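You operate a simulated robot arm through the tools that you are given. There is no shell and no other tool. Be economical: measure what you need, move in short steps, check, and stop when the job is done.

The job below is to be done with a simulated robot arm. You get a single attempt, and the scene is never put back.

Task
Put one of the connectors from the wooden bench on the red status plate.

Only the result counts: the job must be done as asked and must still hold three seconds after the hand-in. Knocking over, shifting, dropping, spilling or breaking anything else fails it.

Robot
A 6-joint arm with a two-finger parallel gripper, fixed in place. Base frame: the origin is at the foot of the arm, x ahead of it, y to its left, z up. Readings come in mm, degrees, newtons and seconds.
With the tool pointing down near the work surface it reaches from about 260 to 680 mm from the base axis. Its first joint turns from -66.0 to 66.0 degrees. Payload 2.9 kg.
Tool frame: the origin (TCP) lies between the finger pads and is the grasp point; the fingertips stand 30 mm ahead of it; z points along the fingers, y is the line along which they close. Largest opening 110 mm; finger width 20, thickness 10; the body of the gripper, 48 by 112 mm, starts 55 mm behind the TCP.
Orientation is that of the tool frame in the base frame, as a unit quaternion [x, y, z, w]. With the fingers straight down and closing along the base's y, the tool's x points along the base's -x, its y along +y and its z along -z.

Tools
- The arm moves only by the tool drive_tool. Its argument "motion" is a list of rows, each a list of 2 entries, a list of its own where there are three numbers: the shift along the base's x, y, z in mm, then the turn, a rotation vector about the base's x, y, z in degrees. In form: [[[x, y, z], [ax, ay, az]], ...]. A call has 1 to 8 rows; each row shifts and turns the commanded pose from where the row before left it. "claw" is the gripper command, from -1 (fully open) to 1 (shut), values between in proportion, set as the call begins (left out, the last holds). Rows are played at 5 a second. More than 50 mm and 8.6 degrees between two rows, or a gripper value outside its range, and nothing of the call is played. A pose out of reach is approached as far as the arm can. The call stops where the force on the tool passes 40 N (or 10 N more than at its start, if that is more) or the arm is blocked; 0.2 s more then pass. The fingers move at their own pace (about 108 mm/s each) and stop on an object; they squeeze with about 44 N. The grip force told is the motor's: it shows also when the fingers shut on nothing. Time passes only in rows, and 0.2 s behind the last, so rows that do not move let the fingers close. It gives the time, the measured TCP pose, the force on the tool (base axes), the opening and the grip force at its end, in the units of the frame above (readings bear some noise), and new pictures: "views" is both (left out), scene, wrist or none.
- Cameras (640 x 400 px; columns grow to the right, rows downward): "scene" is fixed at [81.7, 436.9, 1386.8]; the picture's right is [-0.72, -0.70, 0.00], its down [-0.38, 0.39, -0.84] and it looks along [0.58, -0.60, -0.55] (base axes); focal length 344 px, centre (320, 200). "wrist" rides on the gripper at [72, 17, -103] in the tool frame; the picture's right is [-0.23, 0.97, 0.00], its down [-0.76, -0.18, -0.62] and it looks along [-0.61, -0.14, 0.78] (tool axes); focal length 222 px, centre (320, 200). There is no depth. A picture from a camera that has moved, and an enlarged one, comes with that camera's place and axes in the base frame and with its lens.
- close_up(camera, box): a new picture of the part [left, top, right, bottom] of that camera's present view, enlarged. It takes no simulated time.
- finish_job(): hands the job in; it is judged then, once.

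Go step by step. Nothing tells you positions but the pictures and the camera data: compare them with the known pose of the tool, close in by small moves and look again before you grip or let go. The budget is 90 turns and 170 pictures, counting those below and the enlarged ones. Unless the task says otherwise, let go and move clear before handing in, and close with one line.

The tools are called as a command line: name --argument value ..., lists and objects as JSON in quotes. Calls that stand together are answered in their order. drive_tool: Moves the arm, as the interface text tells. Its arguments: {"type":"object","properties":{"motion":{"type":"array"},"claw":{"type":"number"},"views":{"type":"string","enum":["both","scene","wrist","none"]}},"required":["motion"]} The other tools are called the same way: close_up (camera, box) takes an enlarged picture of a part of a camera's view; finish_job () hands the job in.

At the start:

```text
time_s: 0.0
tool_pos: [461.2, 152.0, 1083.4]
tool_rot: [0.0, 1.0, -0.001, 0.0]
ft_force: [-0.1, -0.5, 0.8]
grip_width: 110.1
grip_force: 0.1
```

scene: 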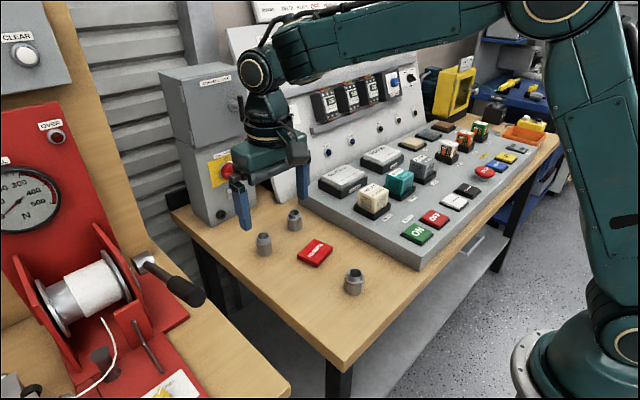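
wrist: 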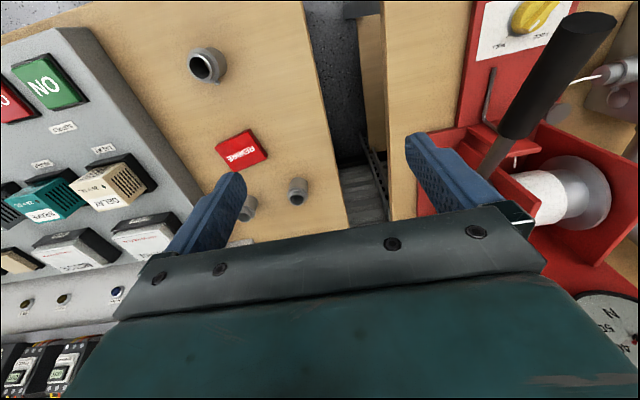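

I see three grey connectors and a red plate on the wooden bench; the nearest connector is at about (402, 0). I'll look closer at them before moving.

close_up --camera "scene" --box '[230, 190, 390, 310]'

close_up --camera "wrist" --box '[160, 30, 340, 240]'

close_up --camera "scene" --box '[390, 110, 560, 250]'

```text
3.33 times, centred on (310, 250) of scene
camera zoom: at [81.7, 436.9, 1386.8], right [-0.72, -0.7, 0.0], down [-0.38, 0.39, -0.84], along [0.58, -0.6, -0.55], focal length 1145 px, centre (353, 33)
```

zoom: 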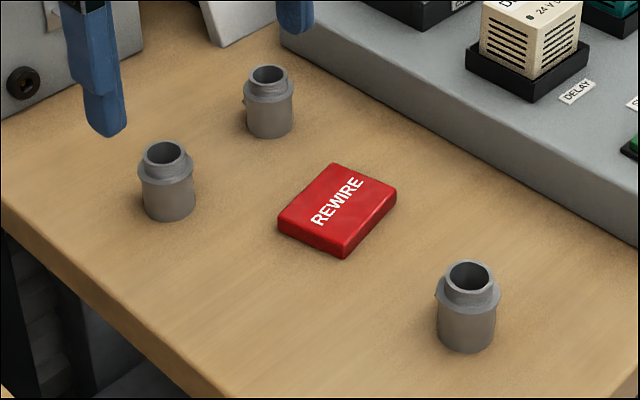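

```text
1.90 times, centred on (250, 135) of wrist
camera zoom: at [387.5, 168.3, 1185.5], right [0.23, 0.97, 0.0], down [0.76, -0.18, 0.62], along [0.61, -0.14, -0.78], focal length 423 px, centre (453, 324)
```

zoom: 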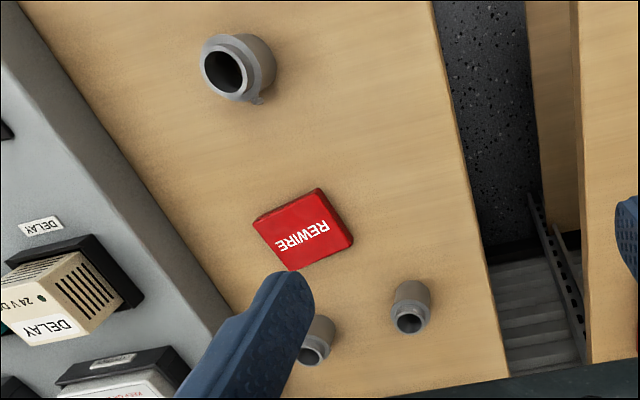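

```text
2.86 times, centred on (475, 180) of scene
camera zoom: at [81.7, 436.9, 1386.8], right [-0.72, -0.7, 0.0], down [-0.38, 0.39, -0.84], along [0.58, -0.6, -0.55], focal length 982 px, centre (-123, 257)
```

zoom: 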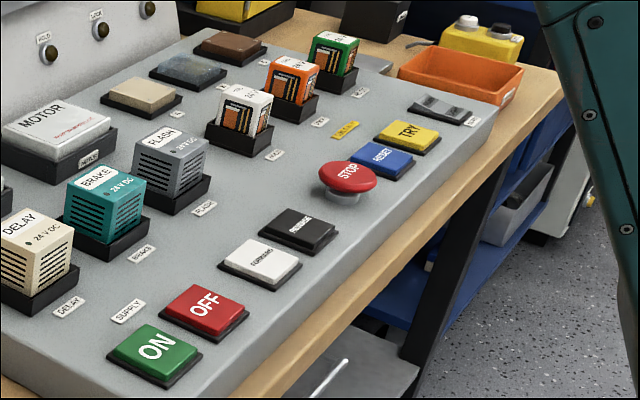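

The red "REWIRE" plate is at about (532, -12), top at z≈815. The near connector stands at about (394, 9), roughly 40 mm wide with its top at z≈857. I'll move above it and look again.

drive_tool --motion '[[[-13.4, -28.6, -24.6], [0, 0, 0]], [[-13.4, -28.6, -24.6], [0, 0, 0]], [[-13.4, -28.6, -24.6], [0, 0, 0]], [[-13.4, -28.6, -24.6], [0, 0, 0]], [[-13.4, -28.6, -24.6], [0, 0, 0]], [[0, 0, 0], [0, 0, 0]]]' --claw -1

```text
time_s: 1.4
tool_pos: [394.8, 9.0, 958.0]
tool_rot: [0.0, 1.0, 0.0, 0.0]
ft_force: [0.1, 0.2, 0.5]
grip_width: 109.8
grip_force: 0.0
camera wrist: at [320.6, 25.2, 1061.5], right [0.23, 0.97, 0.0], down [0.76, -0.18, 0.62], along [0.61, -0.14, -0.78], focal length 222 px, centre (320, 200)
```

scene: 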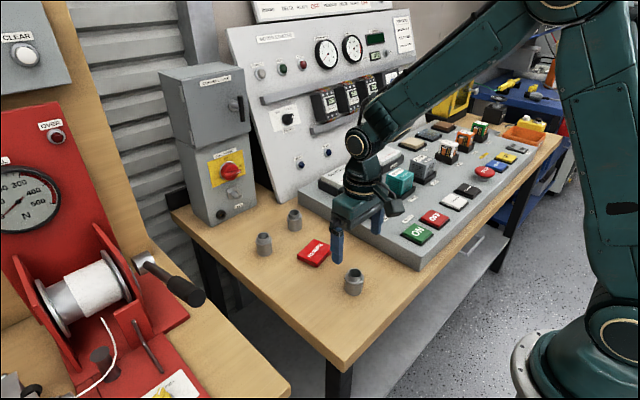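
wrist: 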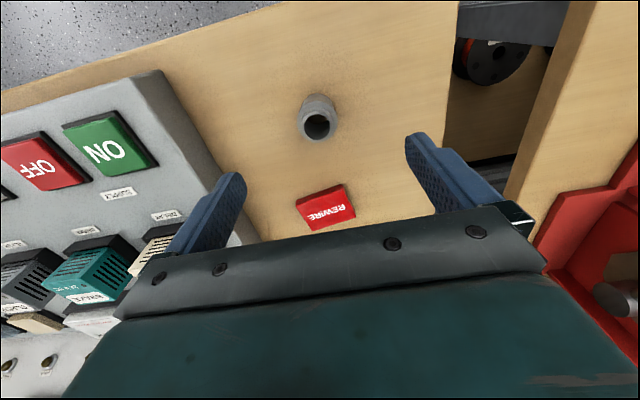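

The connector top now measures about (393, 6). I'll correct slightly, descend partway and check.

drive_tool --motion '[[[-1.5, -3, -20], [0, 0, 0]], [[0, 0, -25], [0, 0, 0]], [[0, 0, -15], [0, 0, 0]], [[0, 0, 0], [0, 0, 0]]]'

close_up --camera "scene" --box '[290, 190, 450, 310]'

close_up --camera "wrist" --box '[180, 60, 500, 260]'

```text
time_s: 2.4
tool_pos: [392.4, 6.0, 899.6]
tool_rot: [0.0, 1.0, -0.001, 0.0]
ft_force: [0.3, -0.7, 1.1]
grip_width: 110.0
grip_force: 0.0
camera wrist: at [319.4, 22.5, 1001.9], right [0.23, 0.97, 0.0], down [0.76, -0.18, 0.62], along [0.61, -0.14, -0.78], focal length 222 px, centre (320, 200)
```

scene: 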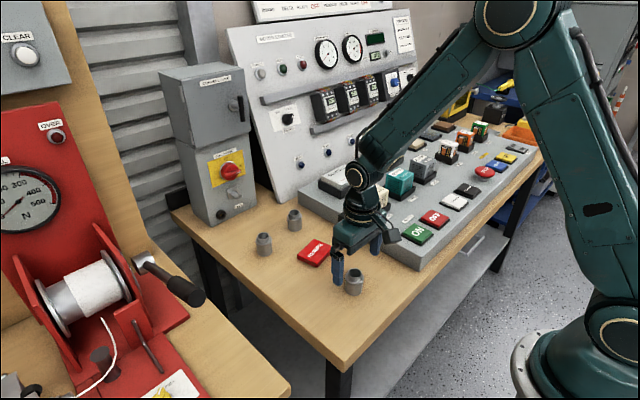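
wrist: 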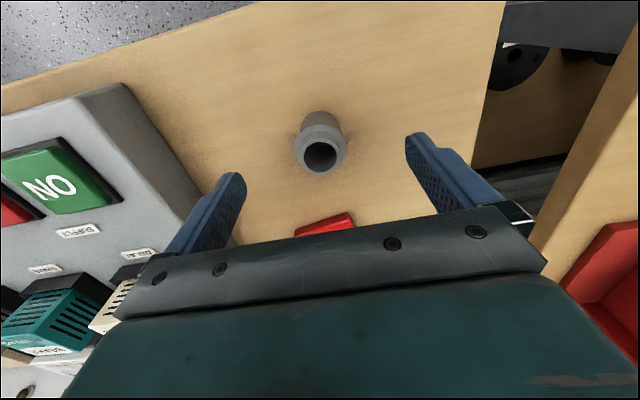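

```text
3.33 times, centred on (370, 250) of scene
camera zoom: at [81.7, 436.9, 1386.8], right [-0.72, -0.7, 0.0], down [-0.38, 0.39, -0.84], along [0.58, -0.6, -0.55], focal length 1145 px, centre (153, 33)
```

zoom: 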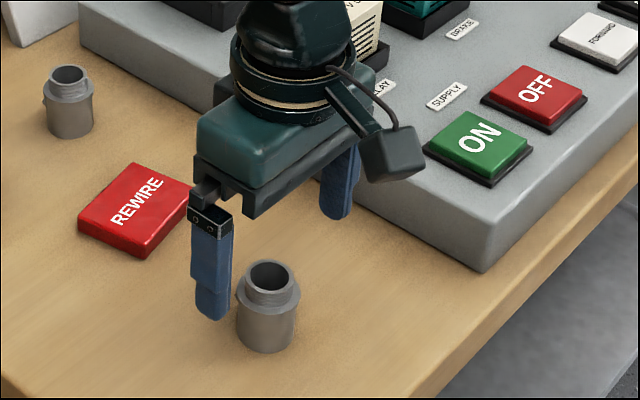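

```text
2.00 times, centred on (340, 160) of wrist
camera zoom: at [319.4, 22.5, 1001.9], right [0.23, 0.97, 0.0], down [0.76, -0.18, 0.62], along [0.61, -0.14, -0.78], focal length 444 px, centre (280, 280)
```

zoom: 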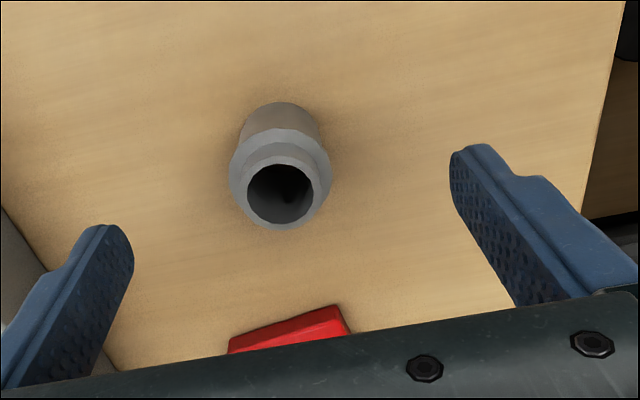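

The alignment is good: the connector axis measures (393, 6). I'll descend to TCP z≈837, which puts the tips about 7 mm above the bench.

drive_tool --motion '[[[0.5, 0, -20], [0, 0, 0]], [[0, 0, -20], [0, 0, 0]], [[0, 0, -15], [0, 0, 0]], [[0, 0, -7.5], [0, 0, 0]], [[0, 0, 0], [0, 0, 0]]]'

close_up --camera "scene" --box '[290, 190, 450, 310]'

```text
time_s: 3.6
tool_pos: [394.2, 5.3, 836.5]
tool_rot: [0.0, 1.0, 0.0, 0.0]
ft_force: [0.0, -0.2, 0.0]
grip_width: 110.4
grip_force: 0.1
camera wrist: at [319.5, 22.1, 939.3], right [0.23, 0.97, 0.0], down [0.76, -0.18, 0.62], along [0.61, -0.14, -0.78], focal length 222 px, centre (320, 200)
```

scene: 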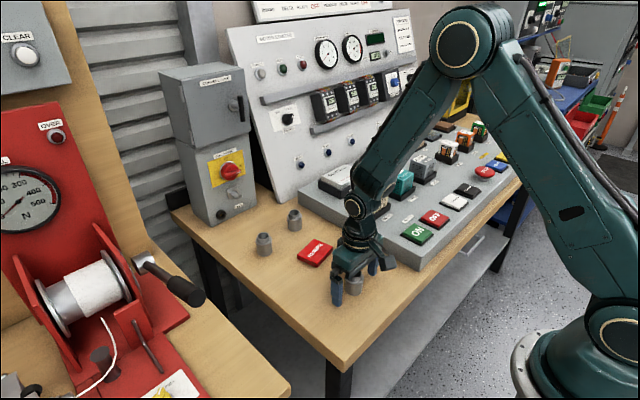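
wrist: 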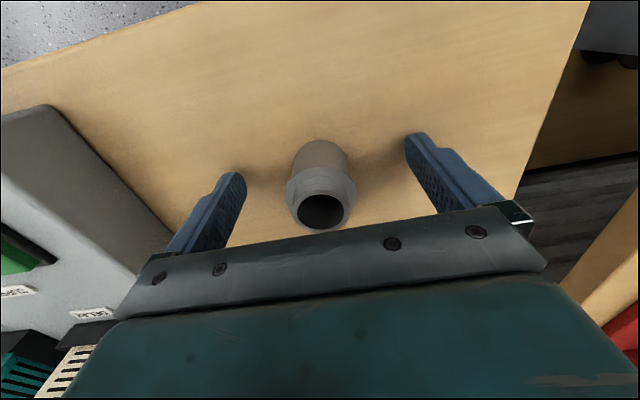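

```text
3.33 times, centred on (370, 250) of scene
camera zoom: at [81.7, 436.9, 1386.8], right [-0.72, -0.7, 0.0], down [-0.38, 0.39, -0.84], along [0.58, -0.6, -0.55], focal length 1145 px, centre (153, 33)
```

zoom: 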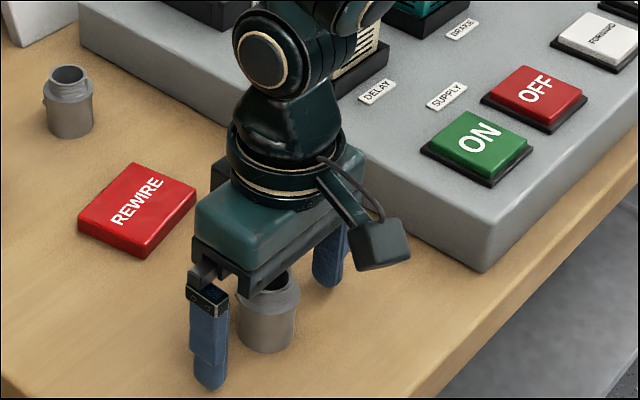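

The fingers straddle the connector, so I'll close on it gently.

drive_tool --motion '[[[0, 0, 0], [0, 0, 0]], [[0, 0, 0], [0, 0, 0]], [[0, 0, 0], [0, 0, 0]], [[0, 0, 0], [0, 0, 0]]]' --claw 1

close_up --camera "wrist" --box '[220, 100, 420, 260]'

```text
time_s: 4.6
tool_pos: [393.4, 6.2, 835.4]
tool_rot: [0.0, 1.0, 0.0, -0.001]
ft_force: [-0.1, 0.8, -0.6]
grip_width: 36.2
grip_force: 44.1
camera wrist: at [319.4, 22.1, 939.4], right [0.23, 0.97, 0.0], down [0.76, -0.18, 0.62], along [0.61, -0.14, -0.78], focal length 222 px, centre (320, 200)
```

scene: 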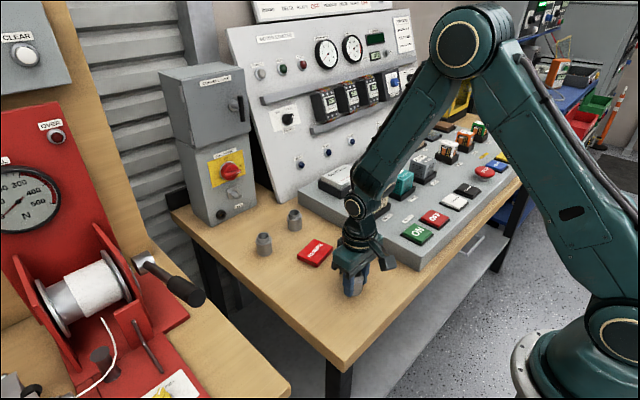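
wrist: 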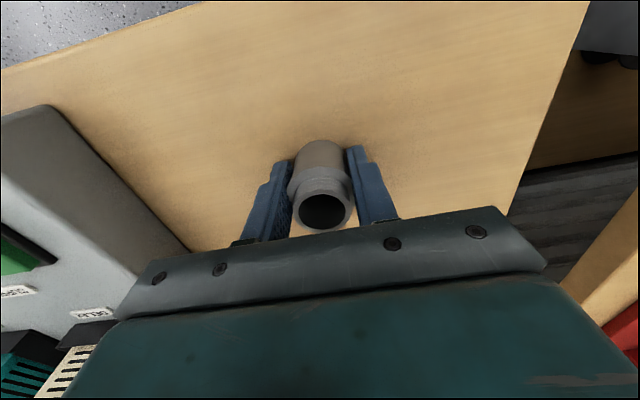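

```text
2.50 times, centred on (320, 180) of wrist
camera zoom: at [319.4, 22.1, 939.4], right [0.23, 0.97, 0.0], down [0.76, -0.18, 0.62], along [0.61, -0.14, -0.78], focal length 555 px, centre (320, 250)
```

zoom: 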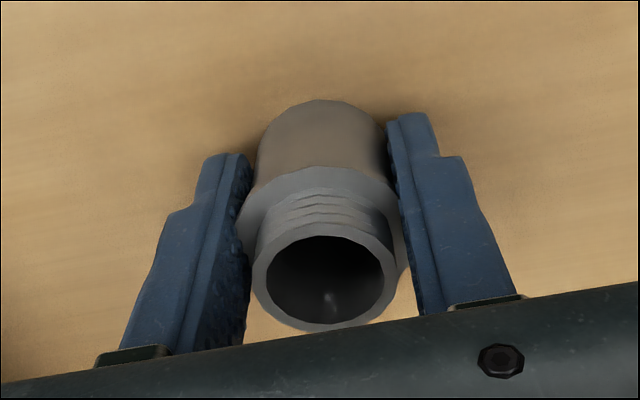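

The connector is gripped at 36 mm width and 44 N. I'll lift it, then carry it over towards the plate.

drive_tool --motion '[[[0, 0, 15], [0, 0, 0]], [[0, 0, 25], [0, 0, 0]], [[0, 0, 25], [0, 0, 0]], [[35, -4, 0], [0, 0, 0]], [[35, -5, 0], [0, 0, 0]], [[35, -5, 0], [0, 0, 0]], [[34, -4, 0], [0, 0, 0]], [[0, 0, 0], [0, 0, 0]]]'

close_up --camera "scene" --box '[240, 170, 400, 290]'

```text
time_s: 6.4
tool_pos: [532.3, -13.5, 900.9]
tool_rot: [0.001, 1.0, -0.001, 0.0]
ft_force: [0.6, 0.1, -1.1]
grip_width: 36.1
grip_force: 44.1
camera wrist: at [458.2, 3.3, 1004.5], right [0.23, 0.97, 0.0], down [0.76, -0.18, 0.62], along [0.61, -0.14, -0.78], focal length 222 px, centre (320, 200)
```

scene: 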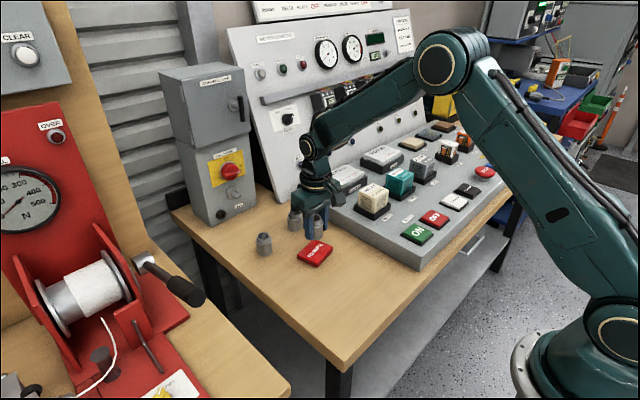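
wrist: 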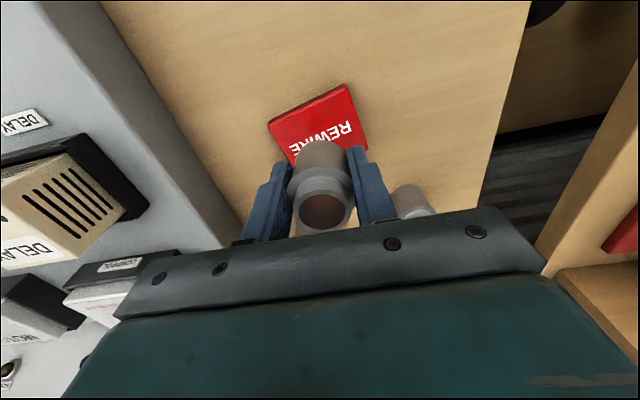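

```text
3.33 times, centred on (320, 230) of scene
camera zoom: at [81.7, 436.9, 1386.8], right [-0.72, -0.7, 0.0], down [-0.38, 0.39, -0.84], along [0.58, -0.6, -0.55], focal length 1145 px, centre (320, 100)
```

zoom: 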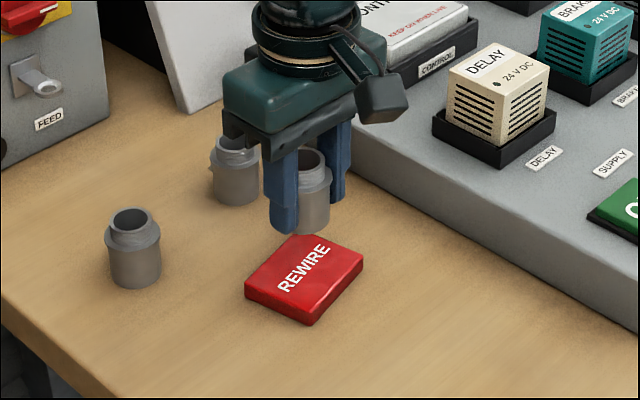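

The connector is held upright over the plate, whose centre is about (534, -14). I'll descend to just above it and check.

drive_tool --motion '[[[1.5, -1, -15], [0, 0, 0]], [[0, 0, -15], [0, 0, 0]], [[0, 0, -10], [0, 0, 0]], [[0, 0, 0], [0, 0, 0]]]'

close_up --camera "scene" --box '[270, 200, 366, 272]'

close_up --camera "wrist" --box '[220, 60, 420, 260]'

```text
time_s: 7.4
tool_pos: [533.1, -14.3, 861.1]
tool_rot: [0.0, 1.0, 0.0, 0.0]
ft_force: [0.3, 0.0, 0.1]
grip_width: 35.9
grip_force: 44.3
camera wrist: at [460.1, 3.1, 964.4], right [0.23, 0.97, 0.0], down [0.76, -0.18, 0.62], along [0.61, -0.14, -0.78], focal length 222 px, centre (320, 200)
```

scene: 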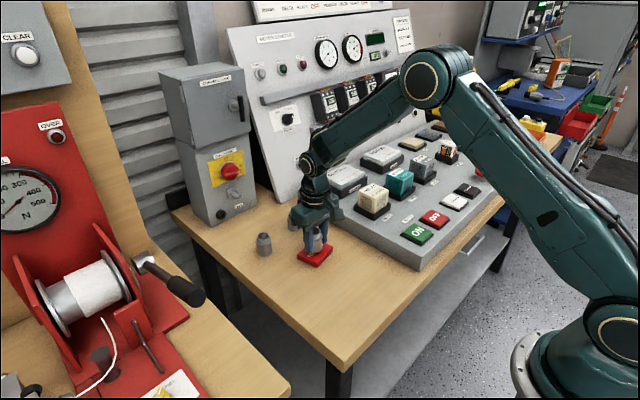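
wrist: 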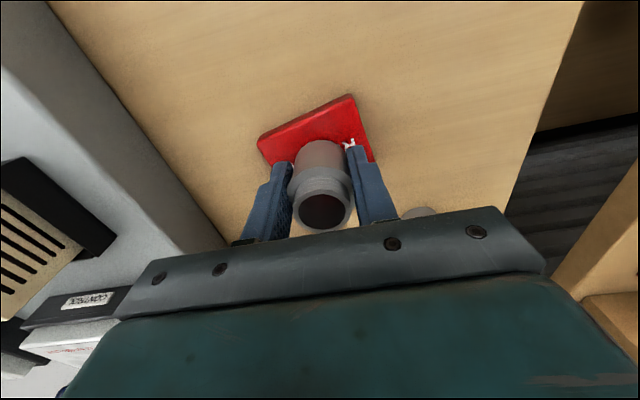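

```text
5.56 times, centred on (318, 236) of scene
camera zoom: at [81.7, 436.9, 1386.8], right [-0.72, -0.7, 0.0], down [-0.38, 0.39, -0.84], along [0.58, -0.6, -0.55], focal length 1908 px, centre (331, 0)
```

zoom: 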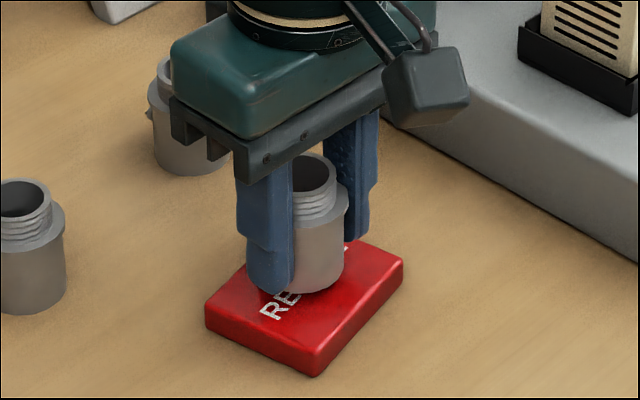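

```text
2.00 times, centred on (320, 160) of wrist
camera zoom: at [460.1, 3.1, 964.4], right [0.23, 0.97, 0.0], down [0.76, -0.18, 0.62], along [0.61, -0.14, -0.78], focal length 444 px, centre (320, 280)
```

zoom: 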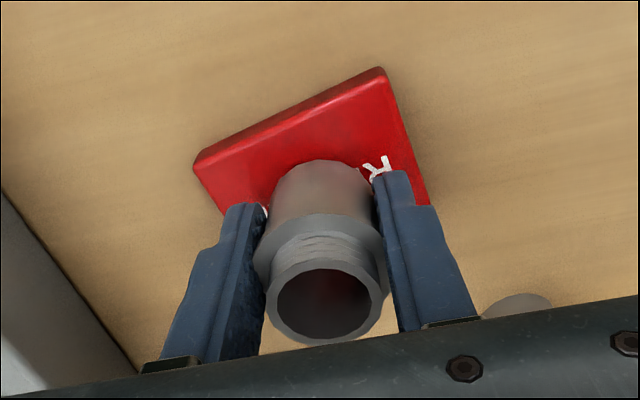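

From the image, the connector bottom lands at the plate centre to within a few mm, with about 10 mm of gap. I'll lower it slowly.

drive_tool --motion '[[[0, 0, -4], [0, 0, 0]], [[0, 0, -2], [0, 0, 0]], [[0, 0, -1], [0, 0, 0]], [[0, 0, 0], [0, 0, 0]]]' --views "none"

close_up --camera "scene" --box '[270, 200, 366, 272]'

```text
time_s: 8.4
tool_pos: [533.4, -13.1, 855.1]
tool_rot: [0.0, 1.0, 0.0, 0.0]
ft_force: [-0.4, 0.5, -0.9]
grip_width: 36.1
grip_force: 44.0
```

```text
5.56 times, centred on (318, 236) of scene
camera zoom: at [81.7, 436.9, 1386.8], right [-0.72, -0.7, 0.0], down [-0.38, 0.39, -0.84], along [0.58, -0.6, -0.55], focal length 1908 px, centre (331, 0)
```

zoom: 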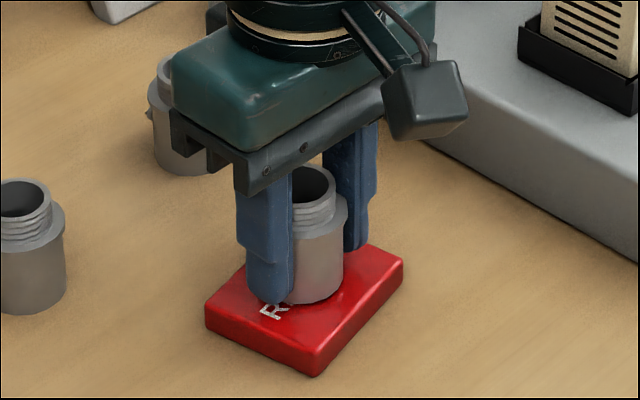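

drive_tool --motion '[[[0, 0, -1], [0, 0, 0]], [[0, 0, -1], [0, 0, 0]], [[0, 0, 0], [0, 0, 0]]]' --views "none"

```text
time_s: 9.2
tool_pos: [533.0, -13.2, 852.9]
tool_rot: [0.0, 1.0, 0.0, 0.0]
ft_force: [-0.8, -0.1, 0.1]
grip_width: 35.9
grip_force: 43.9
```

There is no contact yet at TCP z≈853. I'll continue in 1 mm steps.

drive_tool --motion '[[[0, 0, -1], [0, 0, 0]], [[0, 0, 0], [0, 0, 0]]]' --views "none"

```text
time_s: 9.8
tool_pos: [534.3, -14.3, 853.0]
tool_rot: [0.0, 1.0, 0.0, 0.001]
ft_force: [0.1, 0.4, 3.4]
grip_width: 36.3
grip_force: 44.1
```

A small upward force of 3.4 N suggests the connector is touching. One more small step will confirm it.

drive_tool --motion '[[[0, 0, -0.5], [0, 0, 0]], [[0, 0, 0], [0, 0, 0]]]' --views "none"

close_up --camera "scene" --box '[270, 200, 366, 272]'

```text
time_s: 10.4
tool_pos: [534.3, -13.4, 852.8]
tool_rot: [0.0, 1.0, -0.001, 0.001]
ft_force: [0.3, 0.1, 4.8]
grip_width: 36.2
grip_force: 43.8
```

```text
5.56 times, centred on (318, 236) of scene
camera zoom: at [81.6, 436.9, 1386.8], right [-0.72, -0.7, 0.0], down [-0.38, 0.39, -0.84], along [0.58, -0.6, -0.55], focal length 1908 px, centre (331, 0)
```

zoom: 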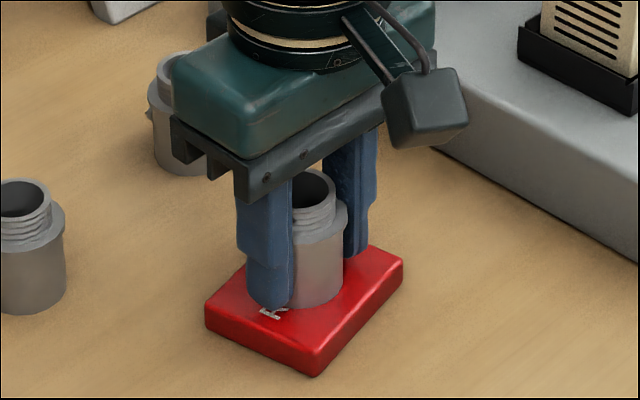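

The contact is confirmed with the connector sitting on the plate. I'll release gradually and then fully.

drive_tool --motion '[[[0, 0, 0], [0, 0, 0]], [[0, 0, 0], [0, 0, 0]], [[0, 0, 0], [0, 0, 0]], [[0, 0, 0], [0, 0, 0]]]' --claw -0.5

close_up --camera "scene" --box '[270, 200, 366, 272]'

```text
time_s: 11.4
tool_pos: [534.5, -13.7, 852.2]
tool_rot: [0.001, 1.0, -0.001, 0.0]
ft_force: [0.4, 0.1, -0.5]
grip_width: 82.3
grip_force: 0.1
camera wrist: at [460.1, 3.3, 954.6], right [0.23, 0.97, 0.0], down [0.76, -0.18, 0.62], along [0.61, -0.14, -0.78], focal length 222 px, centre (320, 200)
```

scene: 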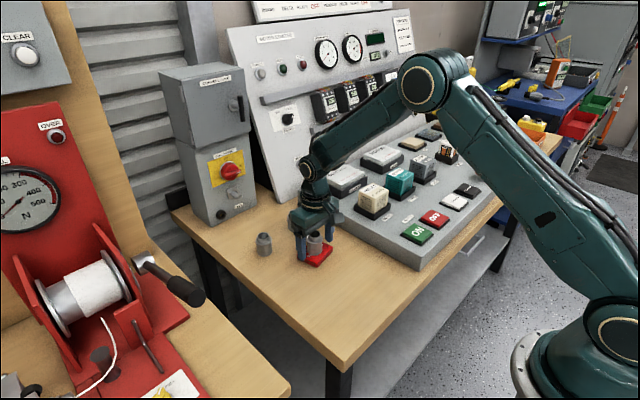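
wrist: 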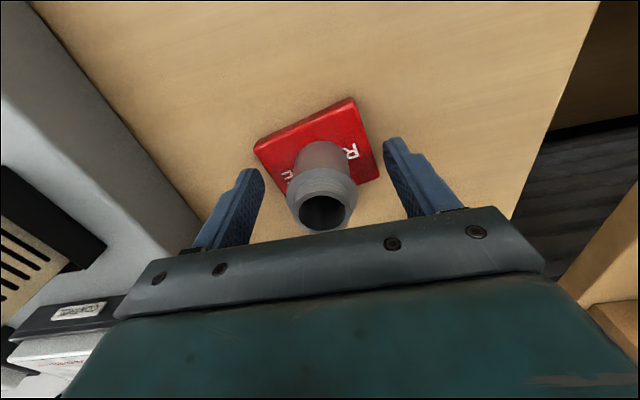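

```text
5.56 times, centred on (318, 236) of scene
camera zoom: at [81.7, 436.9, 1386.8], right [-0.72, -0.7, 0.0], down [-0.38, 0.39, -0.84], along [0.58, -0.6, -0.55], focal length 1908 px, centre (331, 0)
```

zoom: 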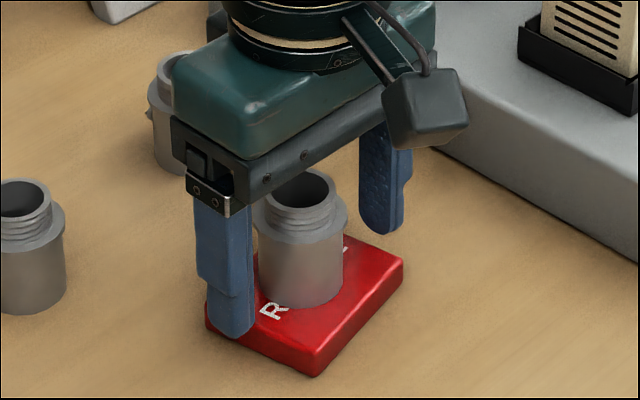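

The connector stands on the plate on its own. I'll retreat straight up.

drive_tool --motion '[[[0, 0, 20], [0, 0, 0]], [[0, 0, 35], [0, 0, 0]], [[0, 0, 40], [0, 0, 0]], [[0, 0, 40], [0, 0, 0]], [[0, 0, 0], [0, 0, 0]]]' --views "wrist"

close_up --camera "scene" --box '[230, 190, 390, 310]'

```text
time_s: 12.6
tool_pos: [534.0, -14.5, 986.0]
tool_rot: [0.0, 1.0, 0.0, -0.001]
ft_force: [0.3, 0.8, -0.4]
grip_width: 82.8
grip_force: 0.0
camera wrist: at [459.8, 2.8, 1089.6], right [0.23, 0.97, 0.0], down [0.76, -0.18, 0.62], along [0.61, -0.14, -0.78], focal length 222 px, centre (320, 200)
```

wrist: 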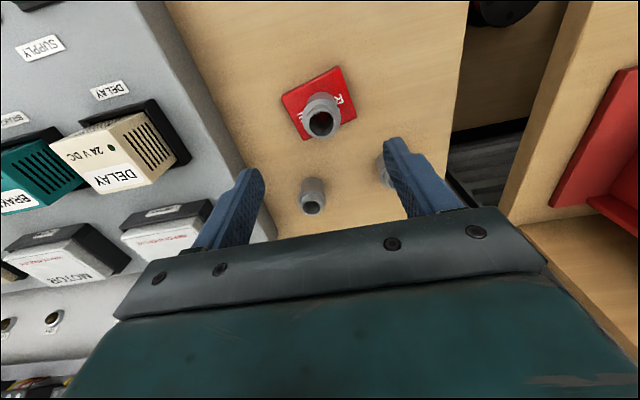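

```text
3.33 times, centred on (310, 250) of scene
camera zoom: at [81.7, 436.9, 1386.8], right [-0.72, -0.7, 0.0], down [-0.38, 0.39, -0.84], along [0.58, -0.6, -0.55], focal length 1145 px, centre (353, 33)
```

zoom: 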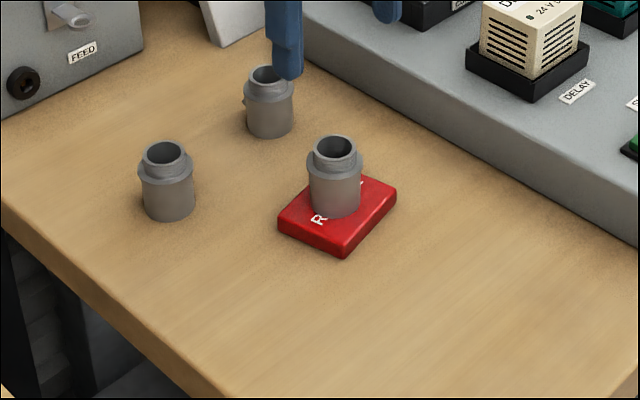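

The connector stands on the red plate, the other two have not moved, and the gripper is clear. I'm handing in.

finish_job

```text
The job is handed in.
```

One connector from the wooden bench now stands upright on the red "REWIRE" plate, which I took to be the status plate; the job is handed in with the gripper clear and nothing else visibly disturbed.
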